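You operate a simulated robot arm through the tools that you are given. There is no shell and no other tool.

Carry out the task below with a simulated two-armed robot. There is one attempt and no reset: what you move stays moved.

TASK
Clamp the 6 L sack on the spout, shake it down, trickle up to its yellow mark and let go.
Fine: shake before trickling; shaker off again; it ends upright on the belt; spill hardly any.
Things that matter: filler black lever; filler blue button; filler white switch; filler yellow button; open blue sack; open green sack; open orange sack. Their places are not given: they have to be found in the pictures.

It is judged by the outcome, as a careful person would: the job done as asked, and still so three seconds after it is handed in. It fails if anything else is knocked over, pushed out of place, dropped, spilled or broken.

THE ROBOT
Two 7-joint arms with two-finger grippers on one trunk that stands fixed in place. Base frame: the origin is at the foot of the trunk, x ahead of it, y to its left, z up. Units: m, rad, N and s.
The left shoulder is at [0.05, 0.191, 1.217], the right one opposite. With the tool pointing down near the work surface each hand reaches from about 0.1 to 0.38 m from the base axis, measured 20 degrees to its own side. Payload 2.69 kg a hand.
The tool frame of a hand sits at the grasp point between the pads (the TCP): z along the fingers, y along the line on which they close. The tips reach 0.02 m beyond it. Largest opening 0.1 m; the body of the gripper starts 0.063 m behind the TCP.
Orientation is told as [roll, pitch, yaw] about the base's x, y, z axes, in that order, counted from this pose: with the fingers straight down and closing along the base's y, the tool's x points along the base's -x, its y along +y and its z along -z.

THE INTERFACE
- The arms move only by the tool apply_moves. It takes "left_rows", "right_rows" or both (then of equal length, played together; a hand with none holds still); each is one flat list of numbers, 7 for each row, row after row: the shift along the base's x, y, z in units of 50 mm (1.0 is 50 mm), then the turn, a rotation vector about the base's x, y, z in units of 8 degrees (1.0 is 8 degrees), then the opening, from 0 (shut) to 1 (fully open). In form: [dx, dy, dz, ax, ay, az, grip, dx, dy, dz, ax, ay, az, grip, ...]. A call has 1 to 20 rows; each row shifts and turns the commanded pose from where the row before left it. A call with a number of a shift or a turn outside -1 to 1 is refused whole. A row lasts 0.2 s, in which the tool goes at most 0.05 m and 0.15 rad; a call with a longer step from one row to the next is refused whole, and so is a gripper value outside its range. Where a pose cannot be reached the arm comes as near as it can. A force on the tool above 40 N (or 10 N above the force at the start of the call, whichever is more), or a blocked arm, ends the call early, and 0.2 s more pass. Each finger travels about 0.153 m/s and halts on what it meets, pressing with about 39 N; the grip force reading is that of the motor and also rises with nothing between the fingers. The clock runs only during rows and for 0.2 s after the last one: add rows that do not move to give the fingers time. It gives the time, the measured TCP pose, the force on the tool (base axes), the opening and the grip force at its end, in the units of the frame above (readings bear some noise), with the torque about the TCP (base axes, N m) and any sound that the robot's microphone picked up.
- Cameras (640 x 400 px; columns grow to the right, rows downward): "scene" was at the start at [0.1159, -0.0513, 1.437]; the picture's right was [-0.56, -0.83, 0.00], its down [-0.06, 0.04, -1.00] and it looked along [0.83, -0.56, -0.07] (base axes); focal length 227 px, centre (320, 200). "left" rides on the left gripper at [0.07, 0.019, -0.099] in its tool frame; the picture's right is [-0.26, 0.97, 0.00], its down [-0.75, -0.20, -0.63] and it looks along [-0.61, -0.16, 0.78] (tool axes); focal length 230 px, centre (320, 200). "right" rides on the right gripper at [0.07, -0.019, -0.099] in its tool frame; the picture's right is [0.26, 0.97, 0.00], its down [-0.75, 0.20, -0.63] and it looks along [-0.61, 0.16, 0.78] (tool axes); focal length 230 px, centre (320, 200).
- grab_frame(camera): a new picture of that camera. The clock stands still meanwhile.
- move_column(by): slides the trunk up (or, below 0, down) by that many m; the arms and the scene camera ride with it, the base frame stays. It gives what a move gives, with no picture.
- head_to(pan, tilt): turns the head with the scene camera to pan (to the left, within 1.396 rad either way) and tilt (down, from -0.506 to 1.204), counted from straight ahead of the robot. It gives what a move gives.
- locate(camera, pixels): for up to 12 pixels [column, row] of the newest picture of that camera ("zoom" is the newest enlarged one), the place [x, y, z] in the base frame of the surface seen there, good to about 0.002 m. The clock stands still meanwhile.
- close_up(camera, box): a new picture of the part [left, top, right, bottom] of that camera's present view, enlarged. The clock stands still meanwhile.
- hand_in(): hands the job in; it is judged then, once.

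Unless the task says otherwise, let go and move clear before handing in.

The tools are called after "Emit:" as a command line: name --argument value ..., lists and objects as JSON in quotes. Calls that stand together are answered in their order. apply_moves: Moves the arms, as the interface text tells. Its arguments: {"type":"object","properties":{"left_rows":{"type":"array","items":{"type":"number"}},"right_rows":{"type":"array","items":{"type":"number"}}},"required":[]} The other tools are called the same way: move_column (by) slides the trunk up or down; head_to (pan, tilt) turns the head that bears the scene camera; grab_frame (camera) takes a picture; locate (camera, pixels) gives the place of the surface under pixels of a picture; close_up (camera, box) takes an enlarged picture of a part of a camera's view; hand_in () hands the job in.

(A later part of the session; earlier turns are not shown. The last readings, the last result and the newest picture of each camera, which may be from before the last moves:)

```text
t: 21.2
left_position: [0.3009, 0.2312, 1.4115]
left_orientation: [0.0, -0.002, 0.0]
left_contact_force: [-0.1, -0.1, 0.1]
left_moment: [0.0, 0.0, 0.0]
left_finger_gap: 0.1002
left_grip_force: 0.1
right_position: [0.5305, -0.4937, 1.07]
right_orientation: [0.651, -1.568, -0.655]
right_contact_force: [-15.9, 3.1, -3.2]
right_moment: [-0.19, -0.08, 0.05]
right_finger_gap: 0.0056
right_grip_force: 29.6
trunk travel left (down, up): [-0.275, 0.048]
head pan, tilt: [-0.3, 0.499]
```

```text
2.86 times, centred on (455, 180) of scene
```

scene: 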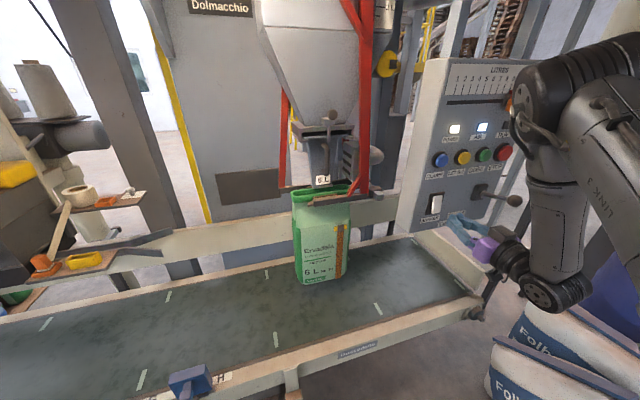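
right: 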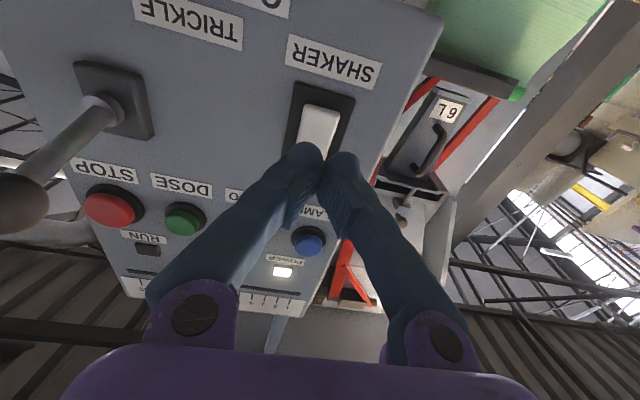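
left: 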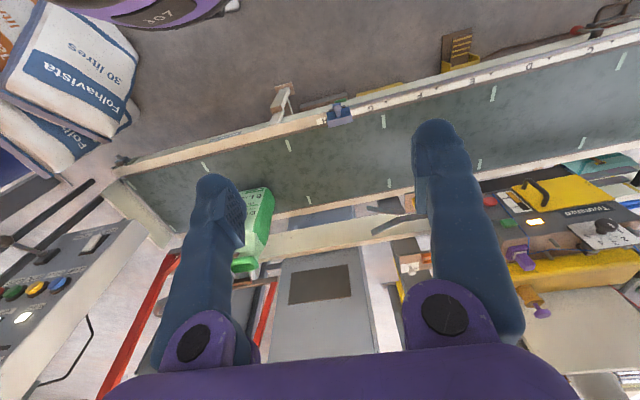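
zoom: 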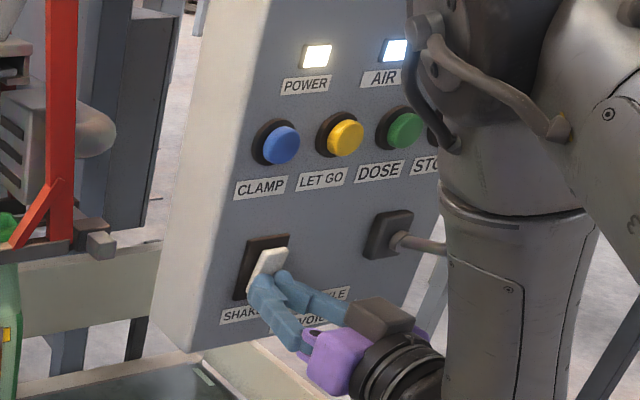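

The rocker's top now leans out, but no sound was reported. I'll push a few mm more and then back off a little to see whether it has latched.

Emit:
apply_moves --right_rows '[0.1, 0, 0, 0, 0, 0, 0, 0, 0, 0, 0, 0, 0, 0]'

Emit:
close_up --camera "scene" --box '[415, 170, 480, 220]'

Emit:
close_up --camera "scene" --box '[300, 215, 370, 290]'

```text
t: 21.7
left_position: [0.3001, 0.231, 1.4123]
left_orientation: [-0.001, -0.002, 0.001]
left_contact_force: [0.4, 0.9, 0.1]
left_moment: [-0.01, -0.02, 0.0]
left_finger_gap: 0.0999
left_grip_force: 0.0
right_position: [0.5317, -0.4945, 1.0689]
right_orientation: [0.237, -1.561, -0.246]
right_contact_force: [-22.8, 1.3, 3.1]
right_moment: [0.19, -0.27, 0.06]
right_finger_gap: 0.0059
right_grip_force: 29.3
trunk travel left (down, up): [-0.275, 0.048]
head pan, tilt: [-0.3, 0.499]
stopped in row 2 (right hand): the force on the tool passed its limit at 44 N (the readings are from after the stop); the commanded pose is now the measured one
```

```text
8.00 times, centred on (448, 195) of scene
```

zoom: 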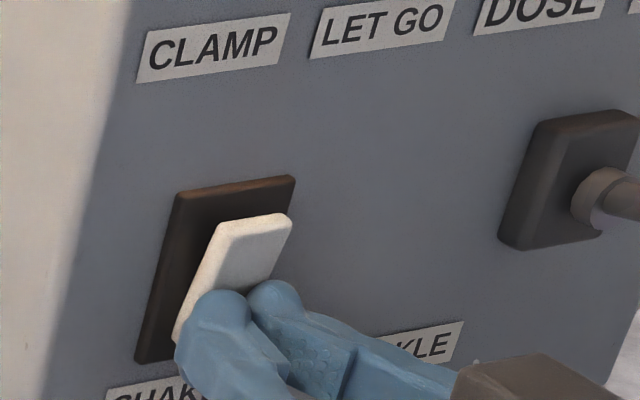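

```text
5.33 times, centred on (335, 252) of scene
```

zoom: 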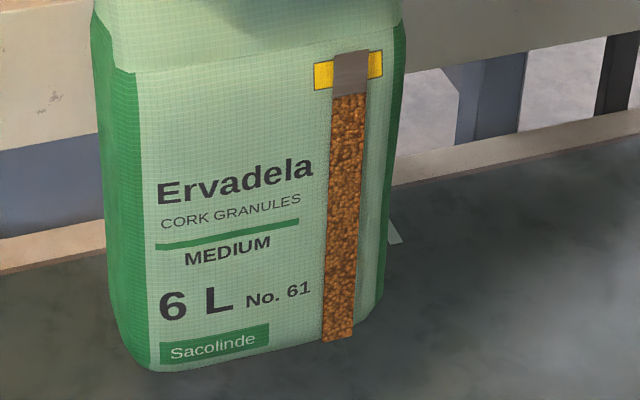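

The rocker is now flipped (upper end out) and the level has already sunk slightly (strip top from row 87 to 94), so the shaker runs. I'll back off, raise toward the upper end, and watch the level settle.

Emit:
apply_moves --right_rows '[-0.4, 0, 0, 0, 0, 0, 0, -0.5, 0, 0.3, 0, 0, 0, 0, 0, 0, 0.4, 0, 0, 0, 0, 0, 0, 0, 0, 0, 0, 0]'

Emit:
close_up --camera "scene" --box '[300, 215, 370, 290]'

Emit:
close_up --camera "scene" --box '[390, 110, 520, 250]'

```text
t: 22.7
left_position: [0.3032, 0.231, 1.4118]
left_orientation: [-0.003, 0.0, 0.0]
left_contact_force: [0.2, -0.2, -0.3]
left_moment: [-0.01, -0.01, 0.0]
left_finger_gap: 0.1001
left_grip_force: 0.0
right_position: [0.4911, -0.4935, 1.1038]
right_orientation: [0.277, -1.562, -0.285]
right_contact_force: [0.3, -0.1, -0.5]
right_moment: [-0.02, 0.01, 0.01]
right_finger_gap: 0.0
right_grip_force: 29.3
trunk travel left (down, up): [-0.275, 0.048]
head pan, tilt: [-0.3, 0.499]
```

```text
5.33 times, centred on (335, 252) of scene
```

zoom: 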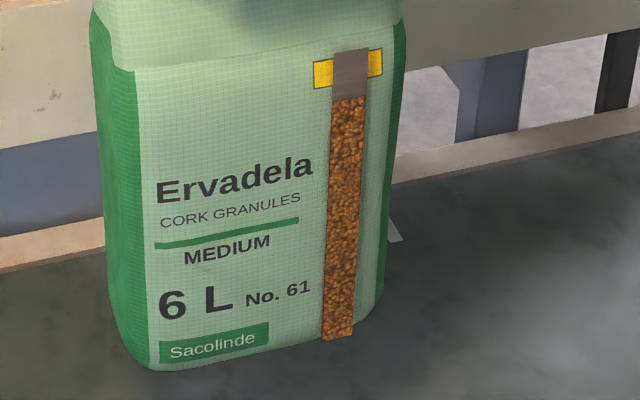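

```text
2.86 times, centred on (455, 180) of scene
```

zoom: 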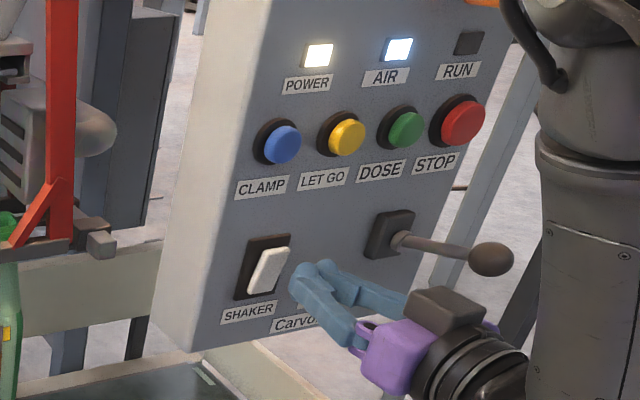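

The rocker stays flipped, and the level sinks slowly (row ~97). I'll wait in front of the switch and keep watching until it stops sinking.

Emit:
apply_moves --right_rows '[0, 0, 0, 0, 0, 0, 0, 0, 0, 0, 0, 0, 0, 0, 0, 0, 0, 0, 0, 0, 0, 0, 0, 0, 0, 0, 0, 0, 0, 0, 0, 0, 0, 0, 0, 0, 0, 0, 0, 0, 0, 0, 0, 0, 0, 0, 0, 0, 0, 0, 0, 0, 0, 0, 0, 0, 0, 0, 0, 0, 0, 0, 0, 0, 0, 0, 0, 0, 0, 0]'

Emit:
close_up --camera "scene" --box '[300, 215, 370, 290]'

Emit:
apply_moves --right_rows '[0, 0, 0, 0, 0, 0, 0, 0, 0, 0, 0, 0, 0, 0, 0, 0, 0, 0, 0, 0, 0, 0, 0, 0, 0, 0, 0, 0, 0, 0, 0, 0, 0, 0, 0, 0, 0, 0, 0, 0, 0, 0, 0, 0, 0, 0, 0, 0, 0, 0, 0, 0, 0, 0, 0, 0, 0, 0, 0, 0, 0, 0, 0, 0, 0, 0, 0, 0, 0, 0]'

Emit:
close_up --camera "scene" --box '[300, 215, 370, 290]'

```text
t: 24.9
left_position: [0.3029, 0.2296, 1.411]
left_orientation: [0.001, -0.002, 0.0]
left_contact_force: [-0.3, -1.6, -1.2]
left_moment: [0.01, -0.01, 0.04]
left_finger_gap: 0.0998
left_grip_force: 0.0
right_position: [0.4924, -0.4938, 1.1024]
right_orientation: [0.225, -1.563, -0.23]
right_contact_force: [-0.2, -0.4, 0.0]
right_moment: [-0.01, 0.0, 0.04]
right_finger_gap: 0.0
right_grip_force: 29.5
trunk travel left (down, up): [-0.275, 0.048]
head pan, tilt: [-0.3, 0.499]
```

```text
5.33 times, centred on (335, 252) of scene
```

zoom: 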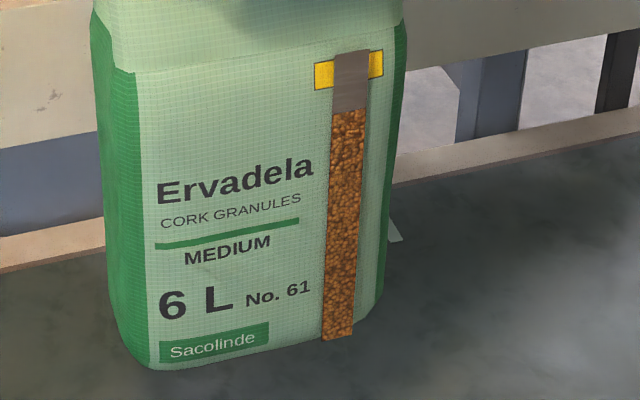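

```text
t: 27.1
left_position: [0.3045, 0.23, 1.4114]
left_orientation: [-0.001, -0.001, -0.001]
left_contact_force: [0.3, -0.7, 0.0]
left_moment: [0.01, 0.02, 0.03]
left_finger_gap: 0.1
left_grip_force: 0.1
right_position: [0.4919, -0.4943, 1.103]
right_orientation: [0.221, -1.562, -0.227]
right_contact_force: [-0.1, 0.0, 0.0]
right_moment: [0.01, -0.04, 0.03]
right_finger_gap: 0.0
right_grip_force: 29.5
trunk travel left (down, up): [-0.275, 0.048]
head pan, tilt: [-0.3, 0.499]
```

```text
5.33 times, centred on (335, 252) of scene
```

zoom: 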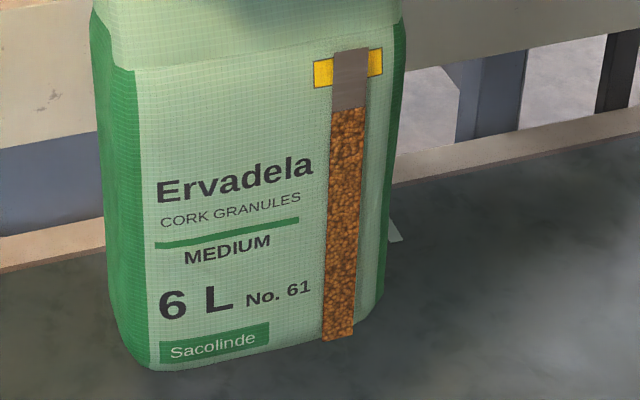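

The level has sunk to row ~109 and hardly changed in the last 2 s. I'll give it two more seconds to be sure.

Emit:
apply_moves --right_rows '[0, 0, 0, 0, 0, 0, 0, 0, 0, 0, 0, 0, 0, 0, 0, 0, 0, 0, 0, 0, 0, 0, 0, 0, 0, 0, 0, 0, 0, 0, 0, 0, 0, 0, 0, 0, 0, 0, 0, 0, 0, 0, 0, 0, 0, 0, 0, 0, 0, 0, 0, 0, 0, 0, 0, 0, 0, 0, 0, 0, 0, 0, 0, 0, 0, 0, 0, 0, 0, 0]'

Emit:
close_up --camera "scene" --box '[300, 215, 370, 290]'

Emit:
close_up --camera "scene" --box '[415, 180, 500, 230]'

Emit:
locate --camera "zoom" --pixels '[[100, 150], [125, 150], [150, 120], [165, 110], [190, 120], [180, 150], [160, 180], [150, 210], [140, 240], [130, 260], [190, 100]]'

```text
t: 29.3
left_position: [0.3038, 0.2302, 1.4109]
left_orientation: [0.0, -0.002, -0.001]
left_contact_force: [0.2, 0.5, -0.7]
left_moment: [-0.01, 0.02, -0.02]
left_finger_gap: 0.1002
left_grip_force: 0.1
right_position: [0.4917, -0.4955, 1.1035]
right_orientation: [0.223, -1.563, -0.229]
right_contact_force: [-0.4, 0.5, -0.4]
right_moment: [-0.01, -0.02, 0.0]
right_finger_gap: 0.0
right_grip_force: 29.1
trunk travel left (down, up): [-0.275, 0.048]
head pan, tilt: [-0.3, 0.499]
```

```text
5.33 times, centred on (335, 252) of scene
```

zoom: 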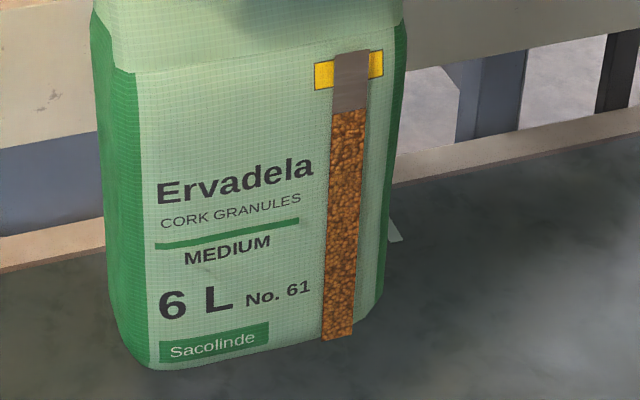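

```text
7.53 times, centred on (458, 205) of scene
```

zoom: 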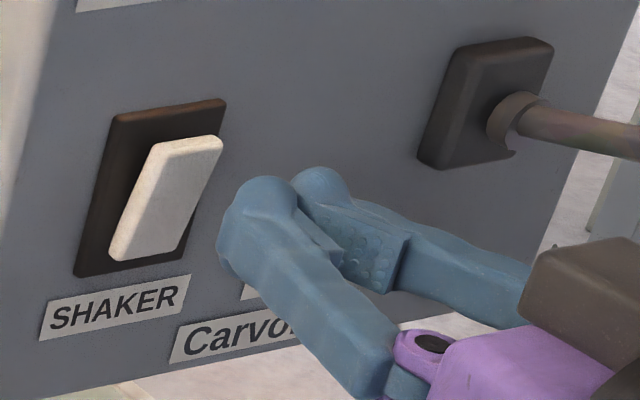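

```text
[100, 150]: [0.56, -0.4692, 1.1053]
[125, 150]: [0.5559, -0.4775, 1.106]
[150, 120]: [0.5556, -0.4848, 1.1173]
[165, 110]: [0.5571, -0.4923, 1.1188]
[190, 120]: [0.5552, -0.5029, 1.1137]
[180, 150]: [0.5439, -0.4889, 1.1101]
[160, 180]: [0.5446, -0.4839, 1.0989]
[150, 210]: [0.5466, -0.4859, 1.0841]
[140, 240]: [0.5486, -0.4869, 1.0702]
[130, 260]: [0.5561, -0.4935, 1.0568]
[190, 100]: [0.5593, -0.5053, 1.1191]
```

The level has held at row ~109, so it's shaken down. Now I'll press the rocker's protruding upper end (z≈1.108, x≈0.543) to switch the shaker off.

Emit:
apply_moves --right_rows '[0.3, 0.02, 0.12, 0, 0, 0, 0, 0.3, 0, 0, 0, 0, 0, 0, 0.12, 0, 0, 0, 0, 0, 0, 0.12, 0, 0, 0, 0, 0, 0]'

Emit:
close_up --camera "scene" --box '[415, 170, 500, 230]'

```text
t: 30.3
left_position: [0.3023, 0.2303, 1.4119]
left_orientation: [-0.001, 0.0, 0.0]
left_contact_force: [0.3, 1.5, 0.3]
left_moment: [0.01, -0.04, 0.02]
left_finger_gap: 0.1
left_grip_force: 0.0
right_position: [0.5327, -0.4931, 1.107]
right_orientation: [0.248, -1.561, -0.252]
right_contact_force: [-4.5, 0.2, 0.7]
right_moment: [-0.01, 0.05, 0.05]
right_finger_gap: 0.006
right_grip_force: 29.8
trunk travel left (down, up): [-0.275, 0.048]
head pan, tilt: [-0.3, 0.499]
```

```text
6.67 times, centred on (458, 200) of scene
```

zoom: 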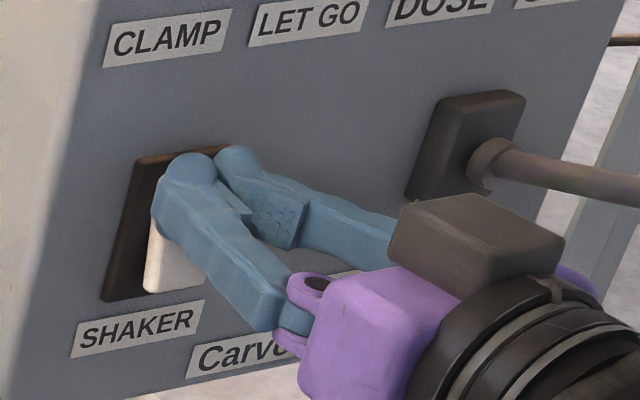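

The lower end seems to be out again. I'll nudge a touch further, then back off and verify.

Emit:
apply_moves --right_rows '[0.05, 0, 0, 0, 0, 0, 0, 0, 0, 0, 0, 0, 0, 0, -0.4, 0, 0, 0, 0, 0, 0, -0.8, 0, 0, 0, 0, 0, 0, -0.8, 0, 0, 0, 0, 0, 0]'

Emit:
close_up --camera "scene" --box '[415, 170, 500, 230]'

Emit:
close_up --camera "scene" --box '[300, 215, 370, 290]'

Emit:
grab_frame --camera "scene"

```text
t: 31.5
left_position: [0.3023, 0.2288, 1.4106]
left_orientation: [-0.001, 0.0, 0.0]
left_contact_force: [-0.3, -0.4, -0.8]
left_moment: [0.02, -0.02, -0.02]
left_finger_gap: 0.0998
left_grip_force: 0.1
right_position: [0.4353, -0.4943, 1.1085]
right_orientation: [0.273, -1.564, -0.279]
right_contact_force: [0.2, 0.2, 0.5]
right_moment: [-0.02, 0.01, 0.01]
right_finger_gap: 0.0002
right_grip_force: 28.9
trunk travel left (down, up): [-0.275, 0.048]
head pan, tilt: [-0.3, 0.499]
```

```text
6.67 times, centred on (458, 200) of scene
```

zoom: 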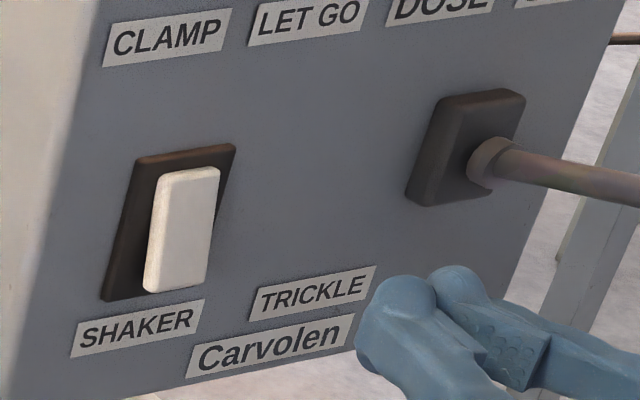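

```text
5.33 times, centred on (335, 252) of scene
```

zoom: 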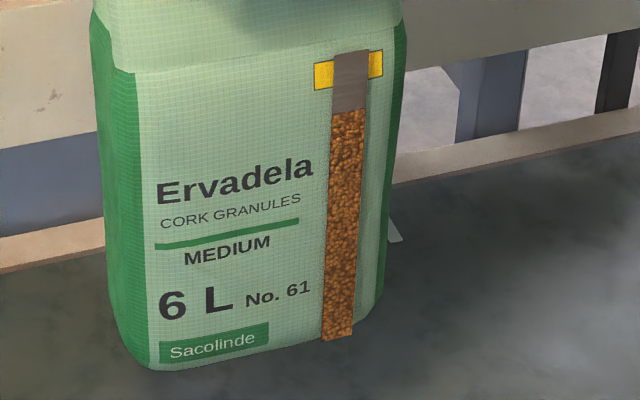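

```text
taken
```

scene: 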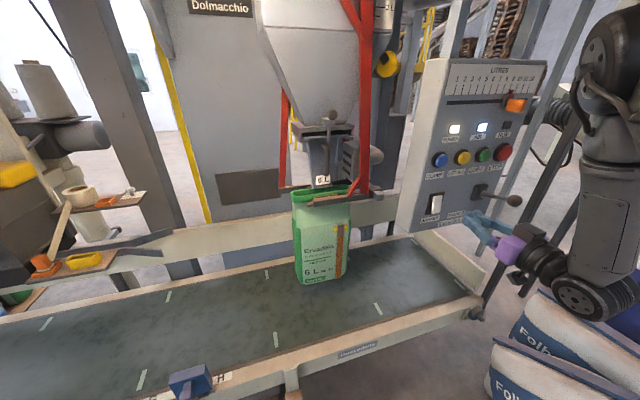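

The shaker is off again, level at row ~109, yellow mark around rows 55–90. Next the lever: I'll locate the knob (scene (514,200)) and check what's near that side.

Emit:
close_up --camera "scene" --box '[460, 170, 560, 240]'

Emit:
locate --camera "scene" --pixels '[[514, 200], [518, 198], [510, 202], [514, 205], [500, 197], [490, 195], [482, 190], [560, 300], [600, 330]]'

Emit:
grab_frame --camera "right"

```text
5.71 times, centred on (510, 205) of scene
```

zoom: 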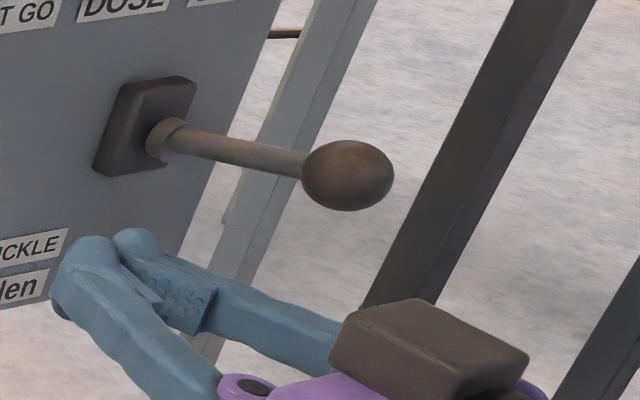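

```text
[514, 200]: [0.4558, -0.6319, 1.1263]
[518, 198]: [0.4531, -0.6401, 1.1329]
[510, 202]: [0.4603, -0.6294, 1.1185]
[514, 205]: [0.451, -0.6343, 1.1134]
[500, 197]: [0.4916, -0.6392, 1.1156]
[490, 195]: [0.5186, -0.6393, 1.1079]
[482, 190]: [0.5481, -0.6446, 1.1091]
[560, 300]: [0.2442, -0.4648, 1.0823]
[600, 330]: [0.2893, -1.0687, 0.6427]
```

```text
taken
```

right: 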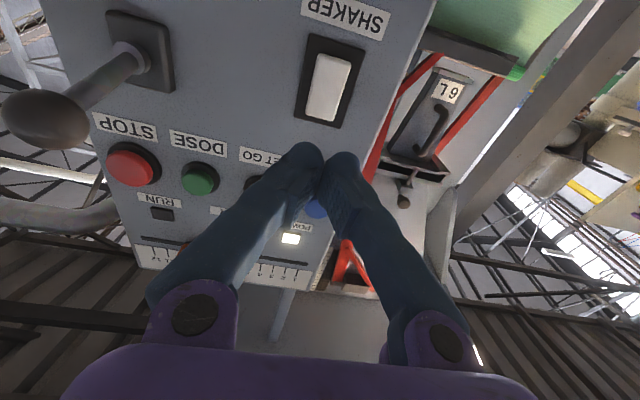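

The knob centre is about (0.462,-0.641,1.122), the stem sloping slightly up from its pivot at (0.555,-0.64,1.10). I'll back off, slide over in front of it and open the fingers.

Emit:
apply_moves --right_rows '[-0.8, 0, 0, 0, 0, 0, 0, -0.5, -0.5, 0.1, 0, 0, 0, 0.3, 0, -0.8, 0.1, 0, 0, 0, 0.7, 0, -0.8, 0.07, 0, 0, 0, 0.7, 0, -0.8, 0, 0, 0, 0, 0.7, 0, -0.04, 0, 0, 0, 0, 0.7]'

Emit:
grab_frame --camera "right"

Emit:
grab_frame --camera "scene"

```text
t: 32.9
left_position: [0.3028, 0.231, 1.41]
left_orientation: [0.001, 0.0, 0.0]
left_contact_force: [-0.4, -0.7, -0.9]
left_moment: [-0.01, -0.02, 0.01]
left_finger_gap: 0.1
left_grip_force: 0.2
right_position: [0.3713, -0.6387, 1.1223]
right_orientation: [0.183, -1.561, -0.188]
right_contact_force: [0.0, -0.2, 1.7]
right_moment: [0.03, -0.01, 0.0]
right_finger_gap: 0.07
right_grip_force: 0.1
trunk travel left (down, up): [-0.275, 0.048]
head pan, tilt: [-0.3, 0.499]
```

```text
taken
```

right: 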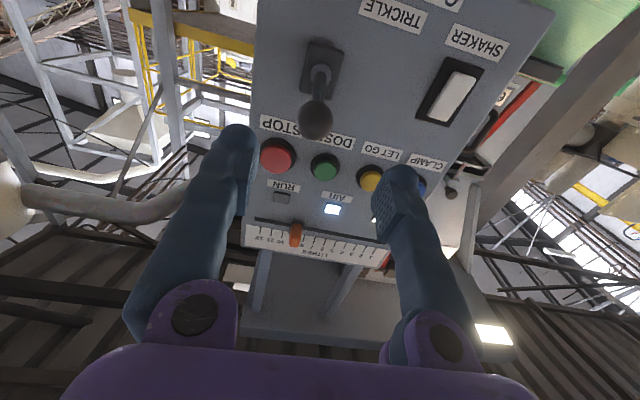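

```text
taken
```

scene: 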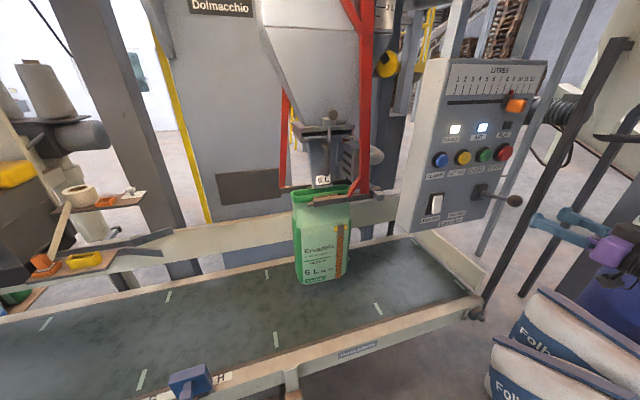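

The knob (right (316,120)) lies centrally between the open fingers. I'll advance 9 cm so it sits between the pads.

Emit:
apply_moves --right_rows '[0.6, -0.02, 0, 0, 0, 0, 0.7, 0.6, -0.02, 0, 0, 0, 0, 0.7, 0.4, 0, 0, 0, 0, 0, 0.7, 0.2, 0, 0, 0, 0, 0, 0.7, 0, 0, 0, 0, 0, 0, 0.7]'

Emit:
grab_frame --camera "right"

Emit:
close_up --camera "scene" --box '[440, 140, 580, 250]'

Emit:
locate --camera "zoom" --pixels '[[340, 245], [320, 250]]'

```text
t: 34.1
left_position: [0.3028, 0.2317, 1.4118]
left_orientation: [0.0, 0.0, 0.0]
left_contact_force: [0.1, -0.4, -0.1]
left_moment: [0.03, -0.01, -0.01]
left_finger_gap: 0.0999
left_grip_force: 0.1
right_position: [0.46, -0.6441, 1.1226]
right_orientation: [0.208, -1.564, -0.21]
right_contact_force: [-0.1, 0.3, -0.4]
right_moment: [0.01, 0.03, -0.01]
right_finger_gap: 0.0701
right_grip_force: 0.1
trunk travel left (down, up): [-0.275, 0.048]
head pan, tilt: [-0.3, 0.499]
```

```text
taken
```

right: 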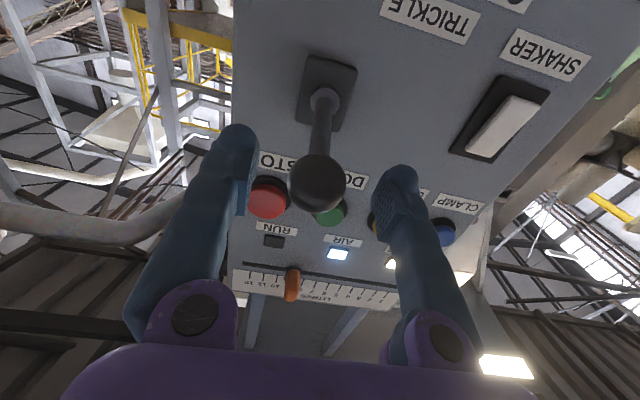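

```text
3.64 times, centred on (510, 195) of scene
```

zoom: 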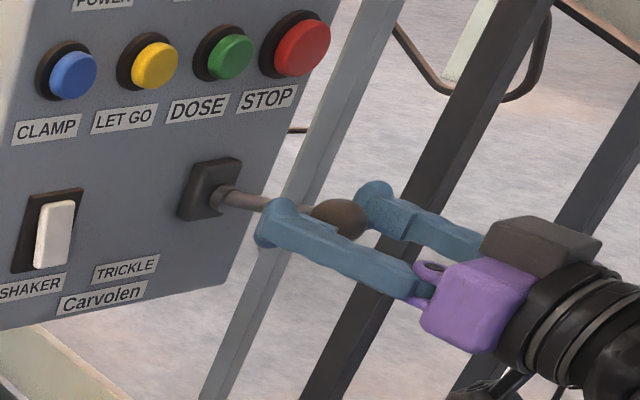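

```text
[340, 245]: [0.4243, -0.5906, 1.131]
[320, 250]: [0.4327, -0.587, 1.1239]
```

The knob is well between the pads. I'll close gently on it.

Emit:
apply_moves --right_rows '[0, 0.04, 0, 0, 0, 0, 0.45, 0, 0, 0, 0, 0, 0, 0.25, 0, 0, 0, 0, 0, 0, 0.25]'

Emit:
close_up --camera "scene" --box '[440, 140, 580, 250]'

Emit:
close_up --camera "scene" --box '[300, 215, 370, 290]'

```text
t: 34.9
left_position: [0.3046, 0.2285, 1.4121]
left_orientation: [0.0, 0.0, -0.001]
left_contact_force: [-0.1, -0.4, 0.0]
left_moment: [0.0, 0.03, 0.0]
left_finger_gap: 0.0999
left_grip_force: 0.2
right_position: [0.461, -0.6417, 1.1218]
right_orientation: [0.308, -1.563, -0.315]
right_contact_force: [1.4, -10.7, 1.9]
right_moment: [-0.05, -0.11, 0.0]
right_finger_gap: 0.0313
right_grip_force: 4.5
trunk travel left (down, up): [-0.275, 0.048]
head pan, tilt: [-0.3, 0.499]
```

```text
3.64 times, centred on (510, 195) of scene
```

zoom: 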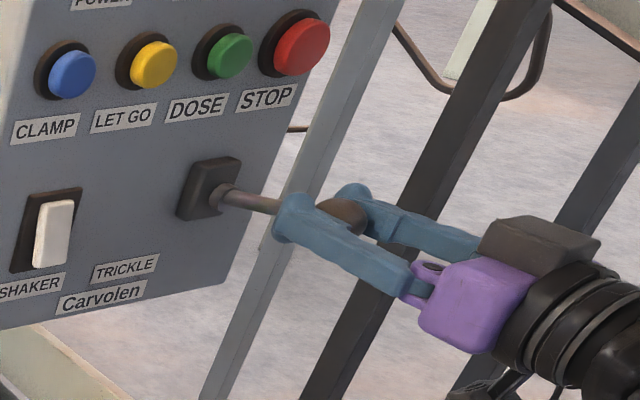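

```text
5.33 times, centred on (335, 252) of scene
```

zoom: 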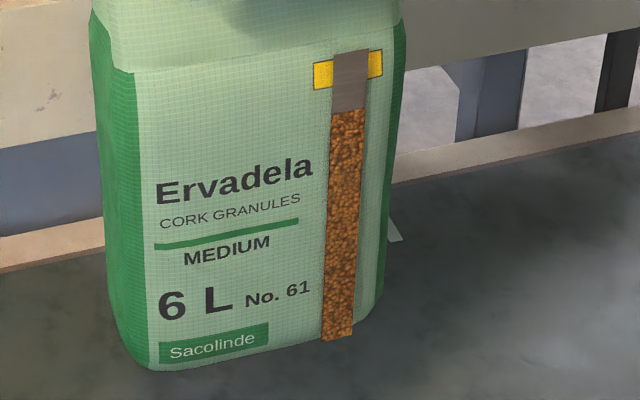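

Knob held at 31 mm. I'll pull it down 12 mm first and check the force and level.

Emit:
apply_moves --right_rows '[-0.02, 0, -0.12, 0, 0, 0, 0.25, -0.02, 0, -0.12, 0, 0, 0, 0.25]'

Emit:
close_up --camera "scene" --box '[300, 215, 370, 290]'

Emit:
close_up --camera "scene" --box '[440, 140, 580, 250]'

```text
t: 35.5
left_position: [0.3034, 0.229, 1.4127]
left_orientation: [0.0, -0.001, 0.0]
left_contact_force: [-0.1, -0.1, -0.6]
left_moment: [0.01, -0.02, 0.02]
left_finger_gap: 0.1002
left_grip_force: 0.1
right_position: [0.4576, -0.6408, 1.1105]
right_orientation: [0.362, -1.562, -0.368]
right_contact_force: [1.6, -12.7, 3.3]
right_moment: [-0.03, -0.07, 0.0]
right_finger_gap: 0.0324
right_grip_force: 5.5
trunk travel left (down, up): [-0.275, 0.048]
head pan, tilt: [-0.3, 0.499]
```

```text
5.33 times, centred on (335, 252) of scene
```

zoom: 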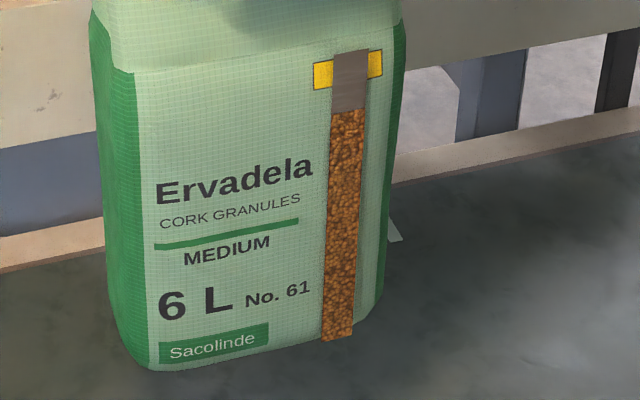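

```text
3.64 times, centred on (510, 195) of scene
```

zoom: 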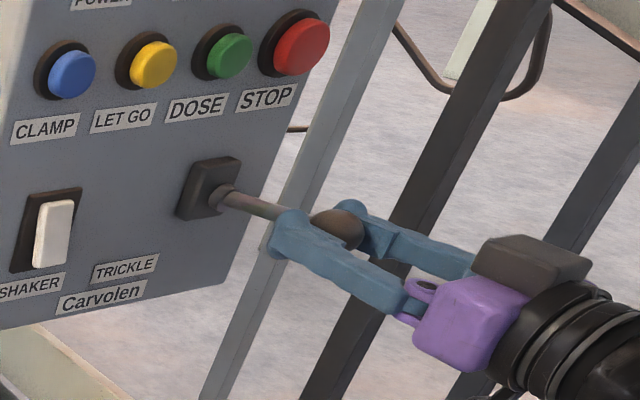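

The lever follows easily (about 3 N), no level change yet. I'll pull another 12 mm.

Emit:
apply_moves --right_rows '[-0.01, 0, -0.12, 0, 0, 0, 0.2, 0, 0, -0.12, 0, 0, 0, 0.2]'

Emit:
close_up --camera "scene" --box '[300, 215, 370, 290]'

Emit:
close_up --camera "scene" --box '[440, 140, 580, 250]'

```text
t: 36.1
left_position: [0.3021, 0.2274, 1.4133]
left_orientation: [0.003, 0.0, 0.001]
left_contact_force: [0.3, 0.9, 0.0]
left_moment: [0.0, 0.01, 0.02]
left_finger_gap: 0.1001
left_grip_force: 0.1
right_position: [0.458, -0.6426, 1.097]
right_orientation: [0.51, -1.561, -0.515]
right_contact_force: [0.1, -17.5, 4.5]
right_moment: [0.04, -0.12, -0.07]
right_finger_gap: 0.0305
right_grip_force: 7.5
trunk travel left (down, up): [-0.275, 0.048]
head pan, tilt: [-0.3, 0.499]
```

```text
5.33 times, centred on (335, 252) of scene
```

zoom: 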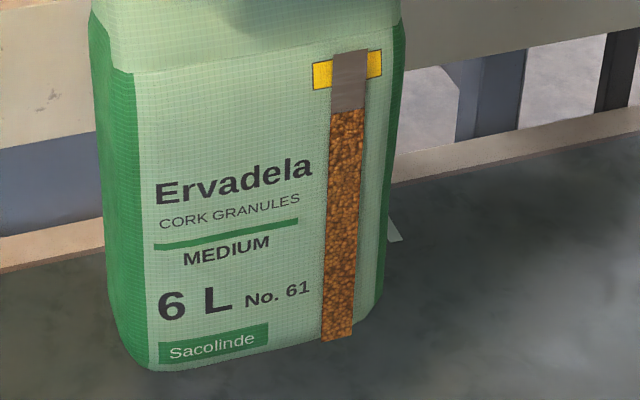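

```text
3.64 times, centred on (510, 195) of scene
```

zoom: 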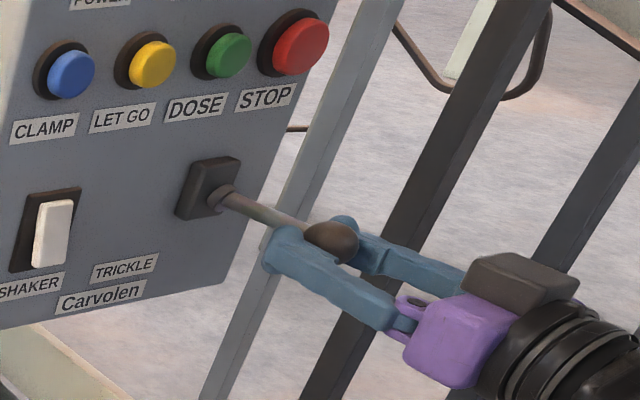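

The lever is coming down and follows the grip; the level barely changes (row ~108). I'll ease the sideways load and pull another 10 mm.

Emit:
apply_moves --right_rows '[0, -0.05, -0.1, 0, 0, 0, 0.2, 0.01, 0, -0.1, 0, 0, 0, 0.2]'

Emit:
close_up --camera "scene" --box '[300, 215, 370, 290]'

Emit:
grab_frame --camera "scene"

```text
t: 36.7
left_position: [0.3031, 0.2297, 1.4115]
left_orientation: [0.002, 0.0, 0.001]
left_contact_force: [1.2, 0.6, -0.6]
left_moment: [0.0, -0.01, -0.03]
left_finger_gap: 0.1
left_grip_force: 0.1
right_position: [0.459, -0.6441, 1.0868]
right_orientation: [0.352, -1.564, -0.357]
right_contact_force: [2.2, -12.6, 4.0]
right_moment: [0.05, -0.06, 0.04]
right_finger_gap: 0.0278
right_grip_force: 6.1
trunk travel left (down, up): [-0.275, 0.048]
head pan, tilt: [-0.3, 0.499]
```

```text
5.33 times, centred on (335, 252) of scene
```

zoom: 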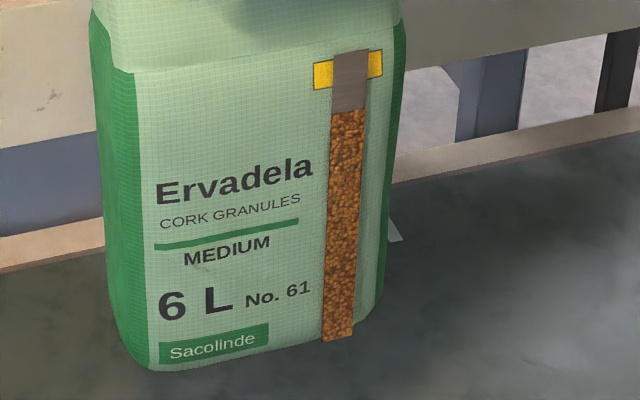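

```text
taken
```

scene: 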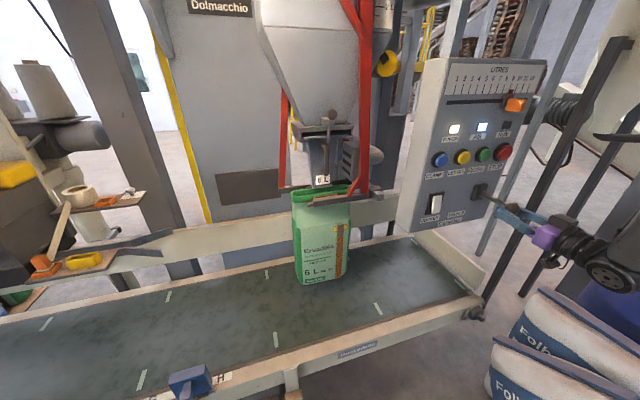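

No level change yet and the gap narrowed to 28 mm, so the pads may be sliding down the knob. I'll look at the lever.

Emit:
close_up --camera "scene" --box '[465, 170, 565, 240]'

Emit:
locate --camera "zoom" --pixels '[[150, 150], [200, 190], [240, 215], [280, 220], [310, 235], [290, 245]]'

Emit:
grab_frame --camera "right"

```text
5.71 times, centred on (515, 205) of scene
```

zoom: 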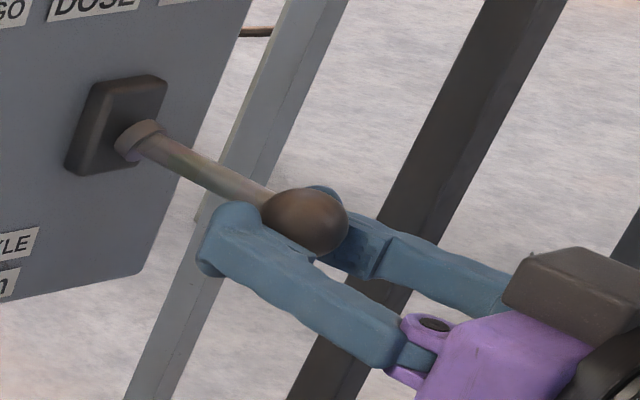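

```text
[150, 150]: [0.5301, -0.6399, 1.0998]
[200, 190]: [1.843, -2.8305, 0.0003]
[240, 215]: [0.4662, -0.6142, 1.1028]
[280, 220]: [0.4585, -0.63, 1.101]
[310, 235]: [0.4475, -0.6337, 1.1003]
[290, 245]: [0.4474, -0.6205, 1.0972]
```

```text
taken
```

right: 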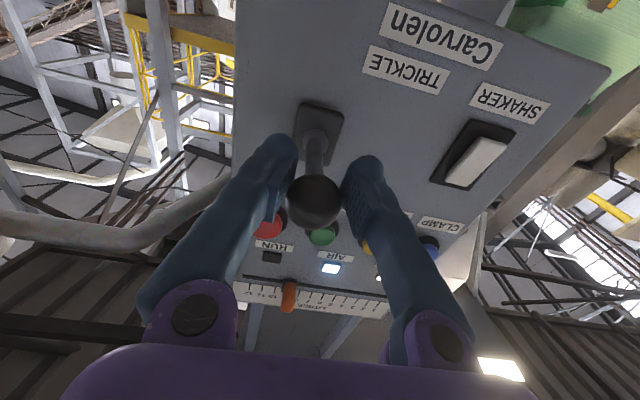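

The knob is at z≈1.098 while the hand is at 1.087, so the pads slipped. I'll come back up 1 cm and grip firmly before pulling on.

Emit:
apply_moves --right_rows '[0, 0, 0.2, 0, 0, 0, 0.3, 0, 0, 0, 0, 0, 0, 0.1, 0, 0, 0, 0, 0, 0, 0]'

Emit:
close_up --camera "scene" --box '[465, 170, 565, 240]'

Emit:
close_up --camera "scene" --box '[300, 215, 370, 290]'

```text
t: 37.5
left_position: [0.305, 0.2278, 1.4103]
left_orientation: [0.003, 0.0, 0.001]
left_contact_force: [0.1, 0.0, -0.2]
left_moment: [0.0, 0.01, 0.0]
left_finger_gap: 0.1001
left_grip_force: 0.1
right_position: [0.4592, -0.6441, 1.0938]
right_orientation: [0.367, -1.556, -0.371]
right_contact_force: [2.6, -4.5, -12.5]
right_moment: [0.11, 0.09, -0.19]
right_finger_gap: 0.0061
right_grip_force: 29.4
trunk travel left (down, up): [-0.275, 0.048]
head pan, tilt: [-0.3, 0.499]
```

```text
5.71 times, centred on (515, 205) of scene
```

zoom: 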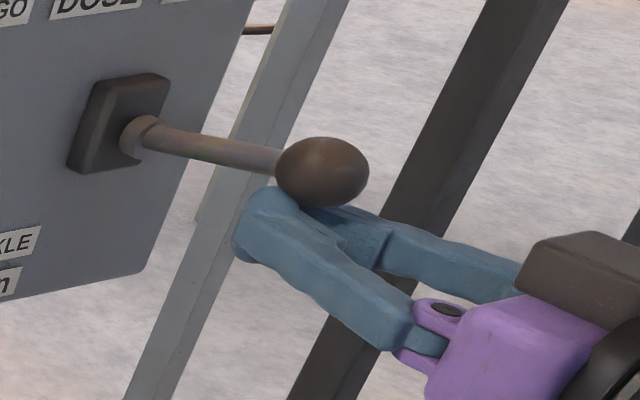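

```text
5.33 times, centred on (335, 252) of scene
```

zoom: 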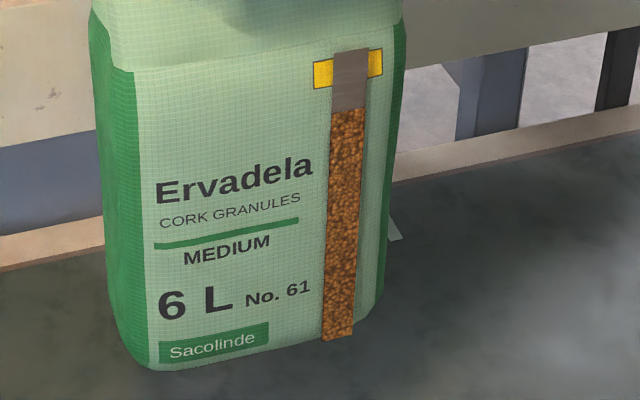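

The lever popped up out of the grip and returned to rest, so it's spring-loaded: pushing from above with closed fingers and lifting off is the cleaner way. I'll drop clear, back out, rise and come in over the knob.

Emit:
apply_moves --right_rows '[0, 0, -0.3, 0, 0, 0, 0, -0.8, 0, 0, 0, 0, 0, 0, -0.8, 0, 0, 0, 0, 0, 0, 0, 0.05, 0.9, 0, 0, 0, 0, 0, 0, 0.83, 0, 0, 0, 0, 0.8, 0, 0, 0, 0, 0, 0, 0.9, 0, 0, 0, 0, 0, 0]'

Emit:
grab_frame --camera "right"

Emit:
close_up --camera "scene" --box '[440, 140, 580, 250]'

```text
t: 39.1
left_position: [0.3046, 0.2305, 1.4107]
left_orientation: [0.002, 0.001, 0.001]
left_contact_force: [-0.2, 0.2, 0.2]
left_moment: [-0.01, 0.02, 0.01]
left_finger_gap: 0.0999
left_grip_force: 0.0
right_position: [0.4633, -0.6393, 1.1704]
right_orientation: [0.212, -1.562, -0.218]
right_contact_force: [-1.1, 0.2, 0.1]
right_moment: [-0.03, 0.0, 0.01]
right_finger_gap: 0.0002
right_grip_force: 29.7
trunk travel left (down, up): [-0.275, 0.048]
head pan, tilt: [-0.3, 0.499]
```

```text
taken
```

right: 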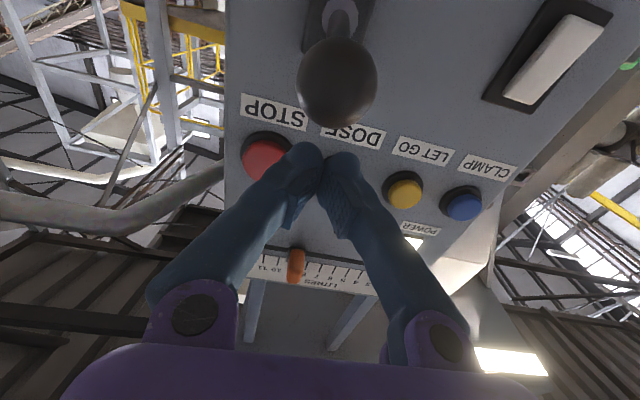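

```text
3.64 times, centred on (510, 195) of scene
```

zoom: 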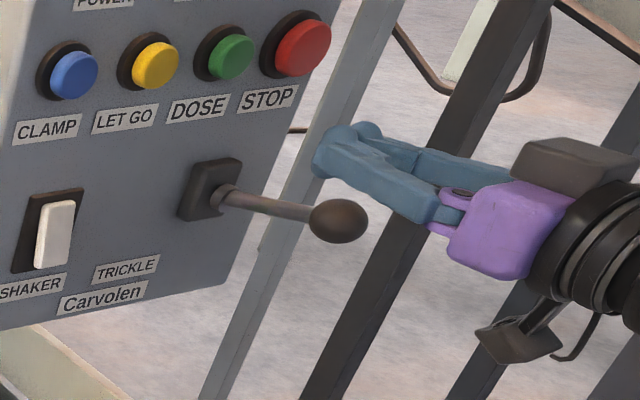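

The closed fingers are right above the knob. I'll press down in steps: first to about 30 mm of knob travel, then look at the level.

Emit:
apply_moves --right_rows '[0, -0.03, -0.4, 0, 0, 0, 0, 0, 0, -0.3, 0, 0, 0, 0, 0, 0, -0.3, 0, 0, 0, 0]'

Emit:
close_up --camera "scene" --box '[300, 215, 370, 290]'

Emit:
close_up --camera "scene" --box '[440, 140, 580, 250]'

```text
t: 39.9
left_position: [0.3034, 0.2297, 1.4115]
left_orientation: [0.002, -0.001, 0.0]
left_contact_force: [0.3, -0.2, 0.0]
left_moment: [0.03, -0.03, 0.0]
left_finger_gap: 0.1
left_grip_force: 0.0
right_position: [0.463, -0.6426, 1.1191]
right_orientation: [0.144, -1.563, -0.148]
right_contact_force: [-0.5, -1.6, 3.9]
right_moment: [-0.02, 0.03, 0.01]
right_finger_gap: 0.0
right_grip_force: 29.8
trunk travel left (down, up): [-0.275, 0.048]
head pan, tilt: [-0.3, 0.499]
```

```text
5.33 times, centred on (335, 252) of scene
```

zoom: 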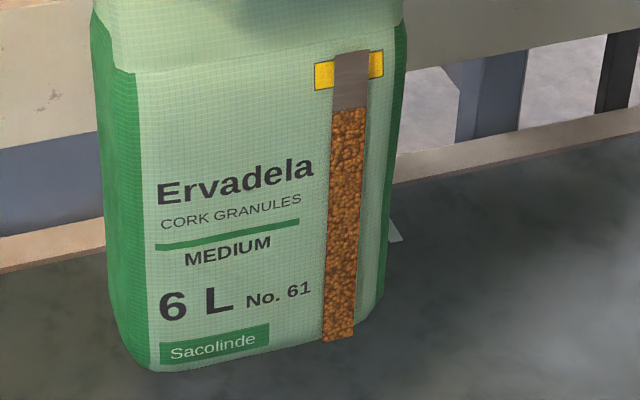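

```text
3.64 times, centred on (510, 195) of scene
```

zoom: 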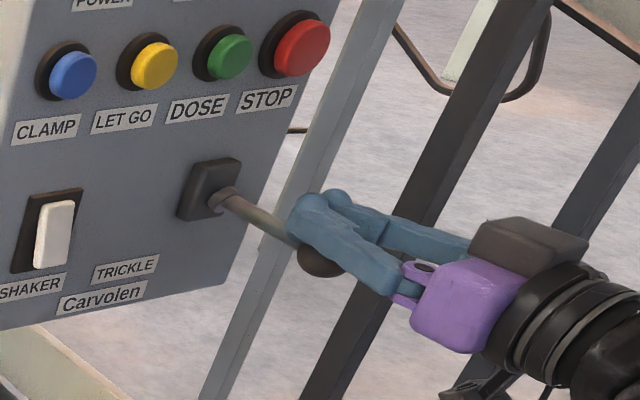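

The lever is pressed about 30 mm with 4 N. I'll hold here a moment to see whether the level rises.

Emit:
apply_moves --right_rows '[0, 0, 0, 0, 0, 0, 0, 0, 0, 0, 0, 0, 0, 0]'

Emit:
close_up --camera "scene" --box '[300, 215, 370, 290]'

Emit:
close_up --camera "scene" --box '[285, 150, 395, 230]'

```text
t: 40.5
left_position: [0.3034, 0.2303, 1.4113]
left_orientation: [0.0, 0.0, 0.0]
left_contact_force: [0.0, 0.9, 0.1]
left_moment: [-0.01, -0.04, 0.03]
left_finger_gap: 0.0999
left_grip_force: 0.2
right_position: [0.4643, -0.6422, 1.1202]
right_orientation: [0.175, -1.563, -0.178]
right_contact_force: [1.7, -1.1, 3.8]
right_moment: [-0.03, 0.0, -0.01]
right_finger_gap: 0.0001
right_grip_force: 29.9
trunk travel left (down, up): [-0.275, 0.048]
head pan, tilt: [-0.3, 0.499]
```

```text
5.33 times, centred on (335, 252) of scene
```

zoom: 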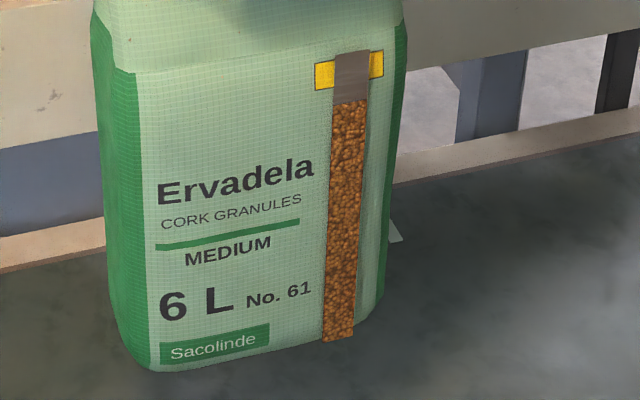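

```text
5.00 times, centred on (340, 190) of scene
```

zoom: 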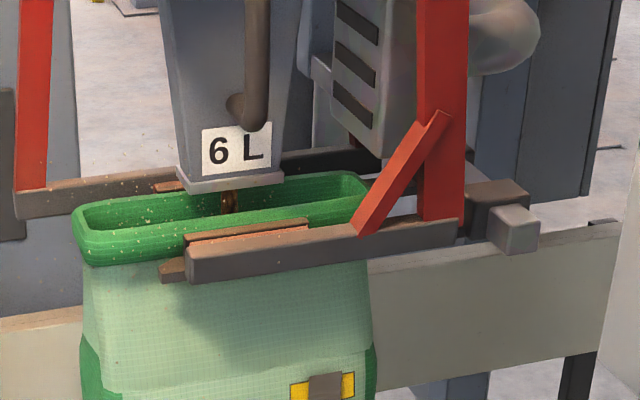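

Material is trickling into the mouth and the level rises (row 107→100 in 0.6 s). I'll keep holding in short spells and watch.

Emit:
apply_moves --right_rows '[0, 0, 0, 0, 0, 0, 0, 0, 0, 0, 0, 0, 0, 0, 0, 0, 0, 0, 0, 0, 0]'

Emit:
close_up --camera "scene" --box '[300, 215, 370, 290]'

Emit:
grab_frame --camera "scene"

```text
t: 41.3
left_position: [0.304, 0.2305, 1.4118]
left_orientation: [0.0, -0.001, 0.0]
left_contact_force: [-0.3, -0.3, 0.4]
left_moment: [-0.01, 0.02, 0.0]
left_finger_gap: 0.1
left_grip_force: 0.0
right_position: [0.4629, -0.6417, 1.1201]
right_orientation: [0.181, -1.562, -0.185]
right_contact_force: [1.7, -0.4, 3.7]
right_moment: [0.01, 0.01, 0.0]
right_finger_gap: 0.0
right_grip_force: 29.7
trunk travel left (down, up): [-0.275, 0.048]
head pan, tilt: [-0.3, 0.499]
```

```text
5.33 times, centred on (335, 252) of scene
```

zoom: 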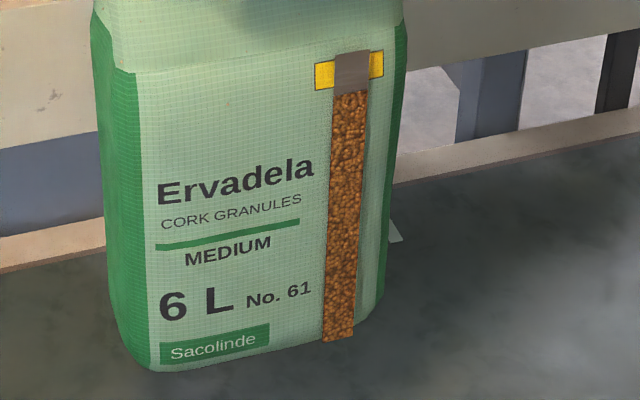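

```text
taken
```

scene: 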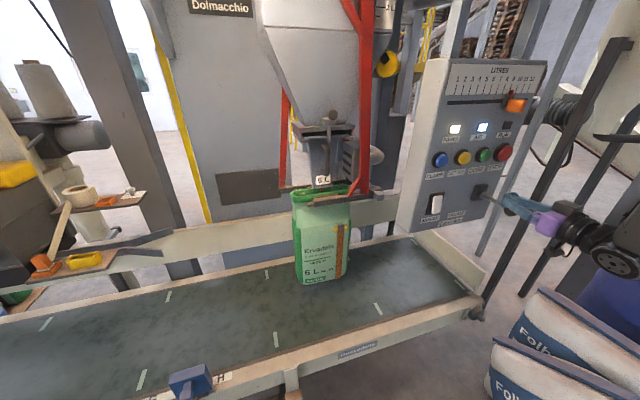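

The level is at row ~92, with the mark's centre at ~71; rate is ~10.6 rows/s. I'll hold 0.8 s more and check again.

Emit:
apply_moves --right_rows '[0, 0, 0, 0, 0, 0, 0, 0, 0, 0, 0, 0, 0, 0, 0, 0, 0, 0, 0, 0, 0]'

Emit:
close_up --camera "scene" --box '[320, 215, 360, 245]'

Emit:
close_up --camera "scene" --box '[300, 215, 370, 290]'

```text
t: 42.1
left_position: [0.303, 0.2297, 1.4103]
left_orientation: [0.0, -0.001, 0.0]
left_contact_force: [0.5, 0.7, -0.4]
left_moment: [0.02, 0.0, 0.02]
left_finger_gap: 0.1
left_grip_force: 0.1
right_position: [0.4639, -0.6414, 1.1195]
right_orientation: [0.173, -1.562, -0.179]
right_contact_force: [1.1, -0.9, 3.0]
right_moment: [-0.03, -0.01, -0.03]
right_finger_gap: 0.0001
right_grip_force: 29.4
trunk travel left (down, up): [-0.275, 0.048]
head pan, tilt: [-0.3, 0.499]
```

```text
13.33 times, centred on (340, 230) of scene
```

zoom: 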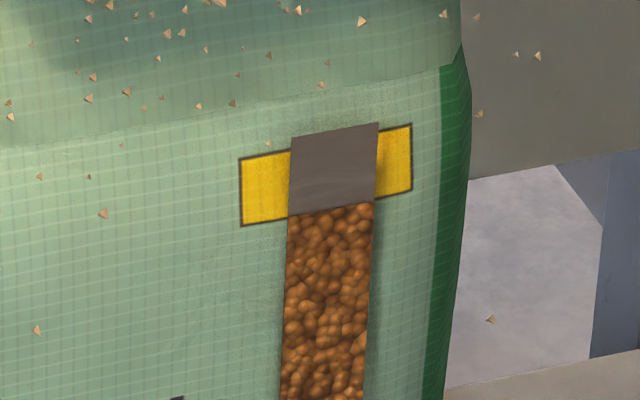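

```text
5.33 times, centred on (335, 252) of scene
```

zoom: 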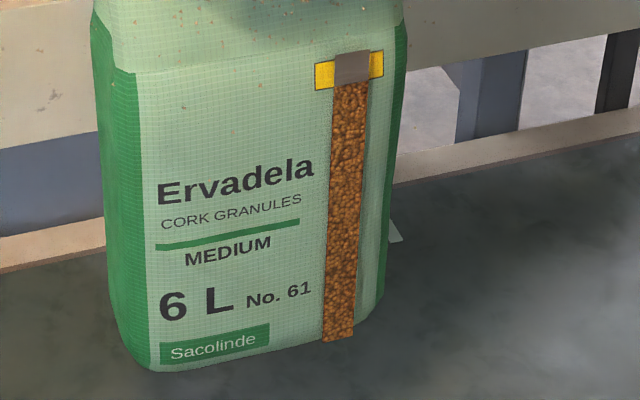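

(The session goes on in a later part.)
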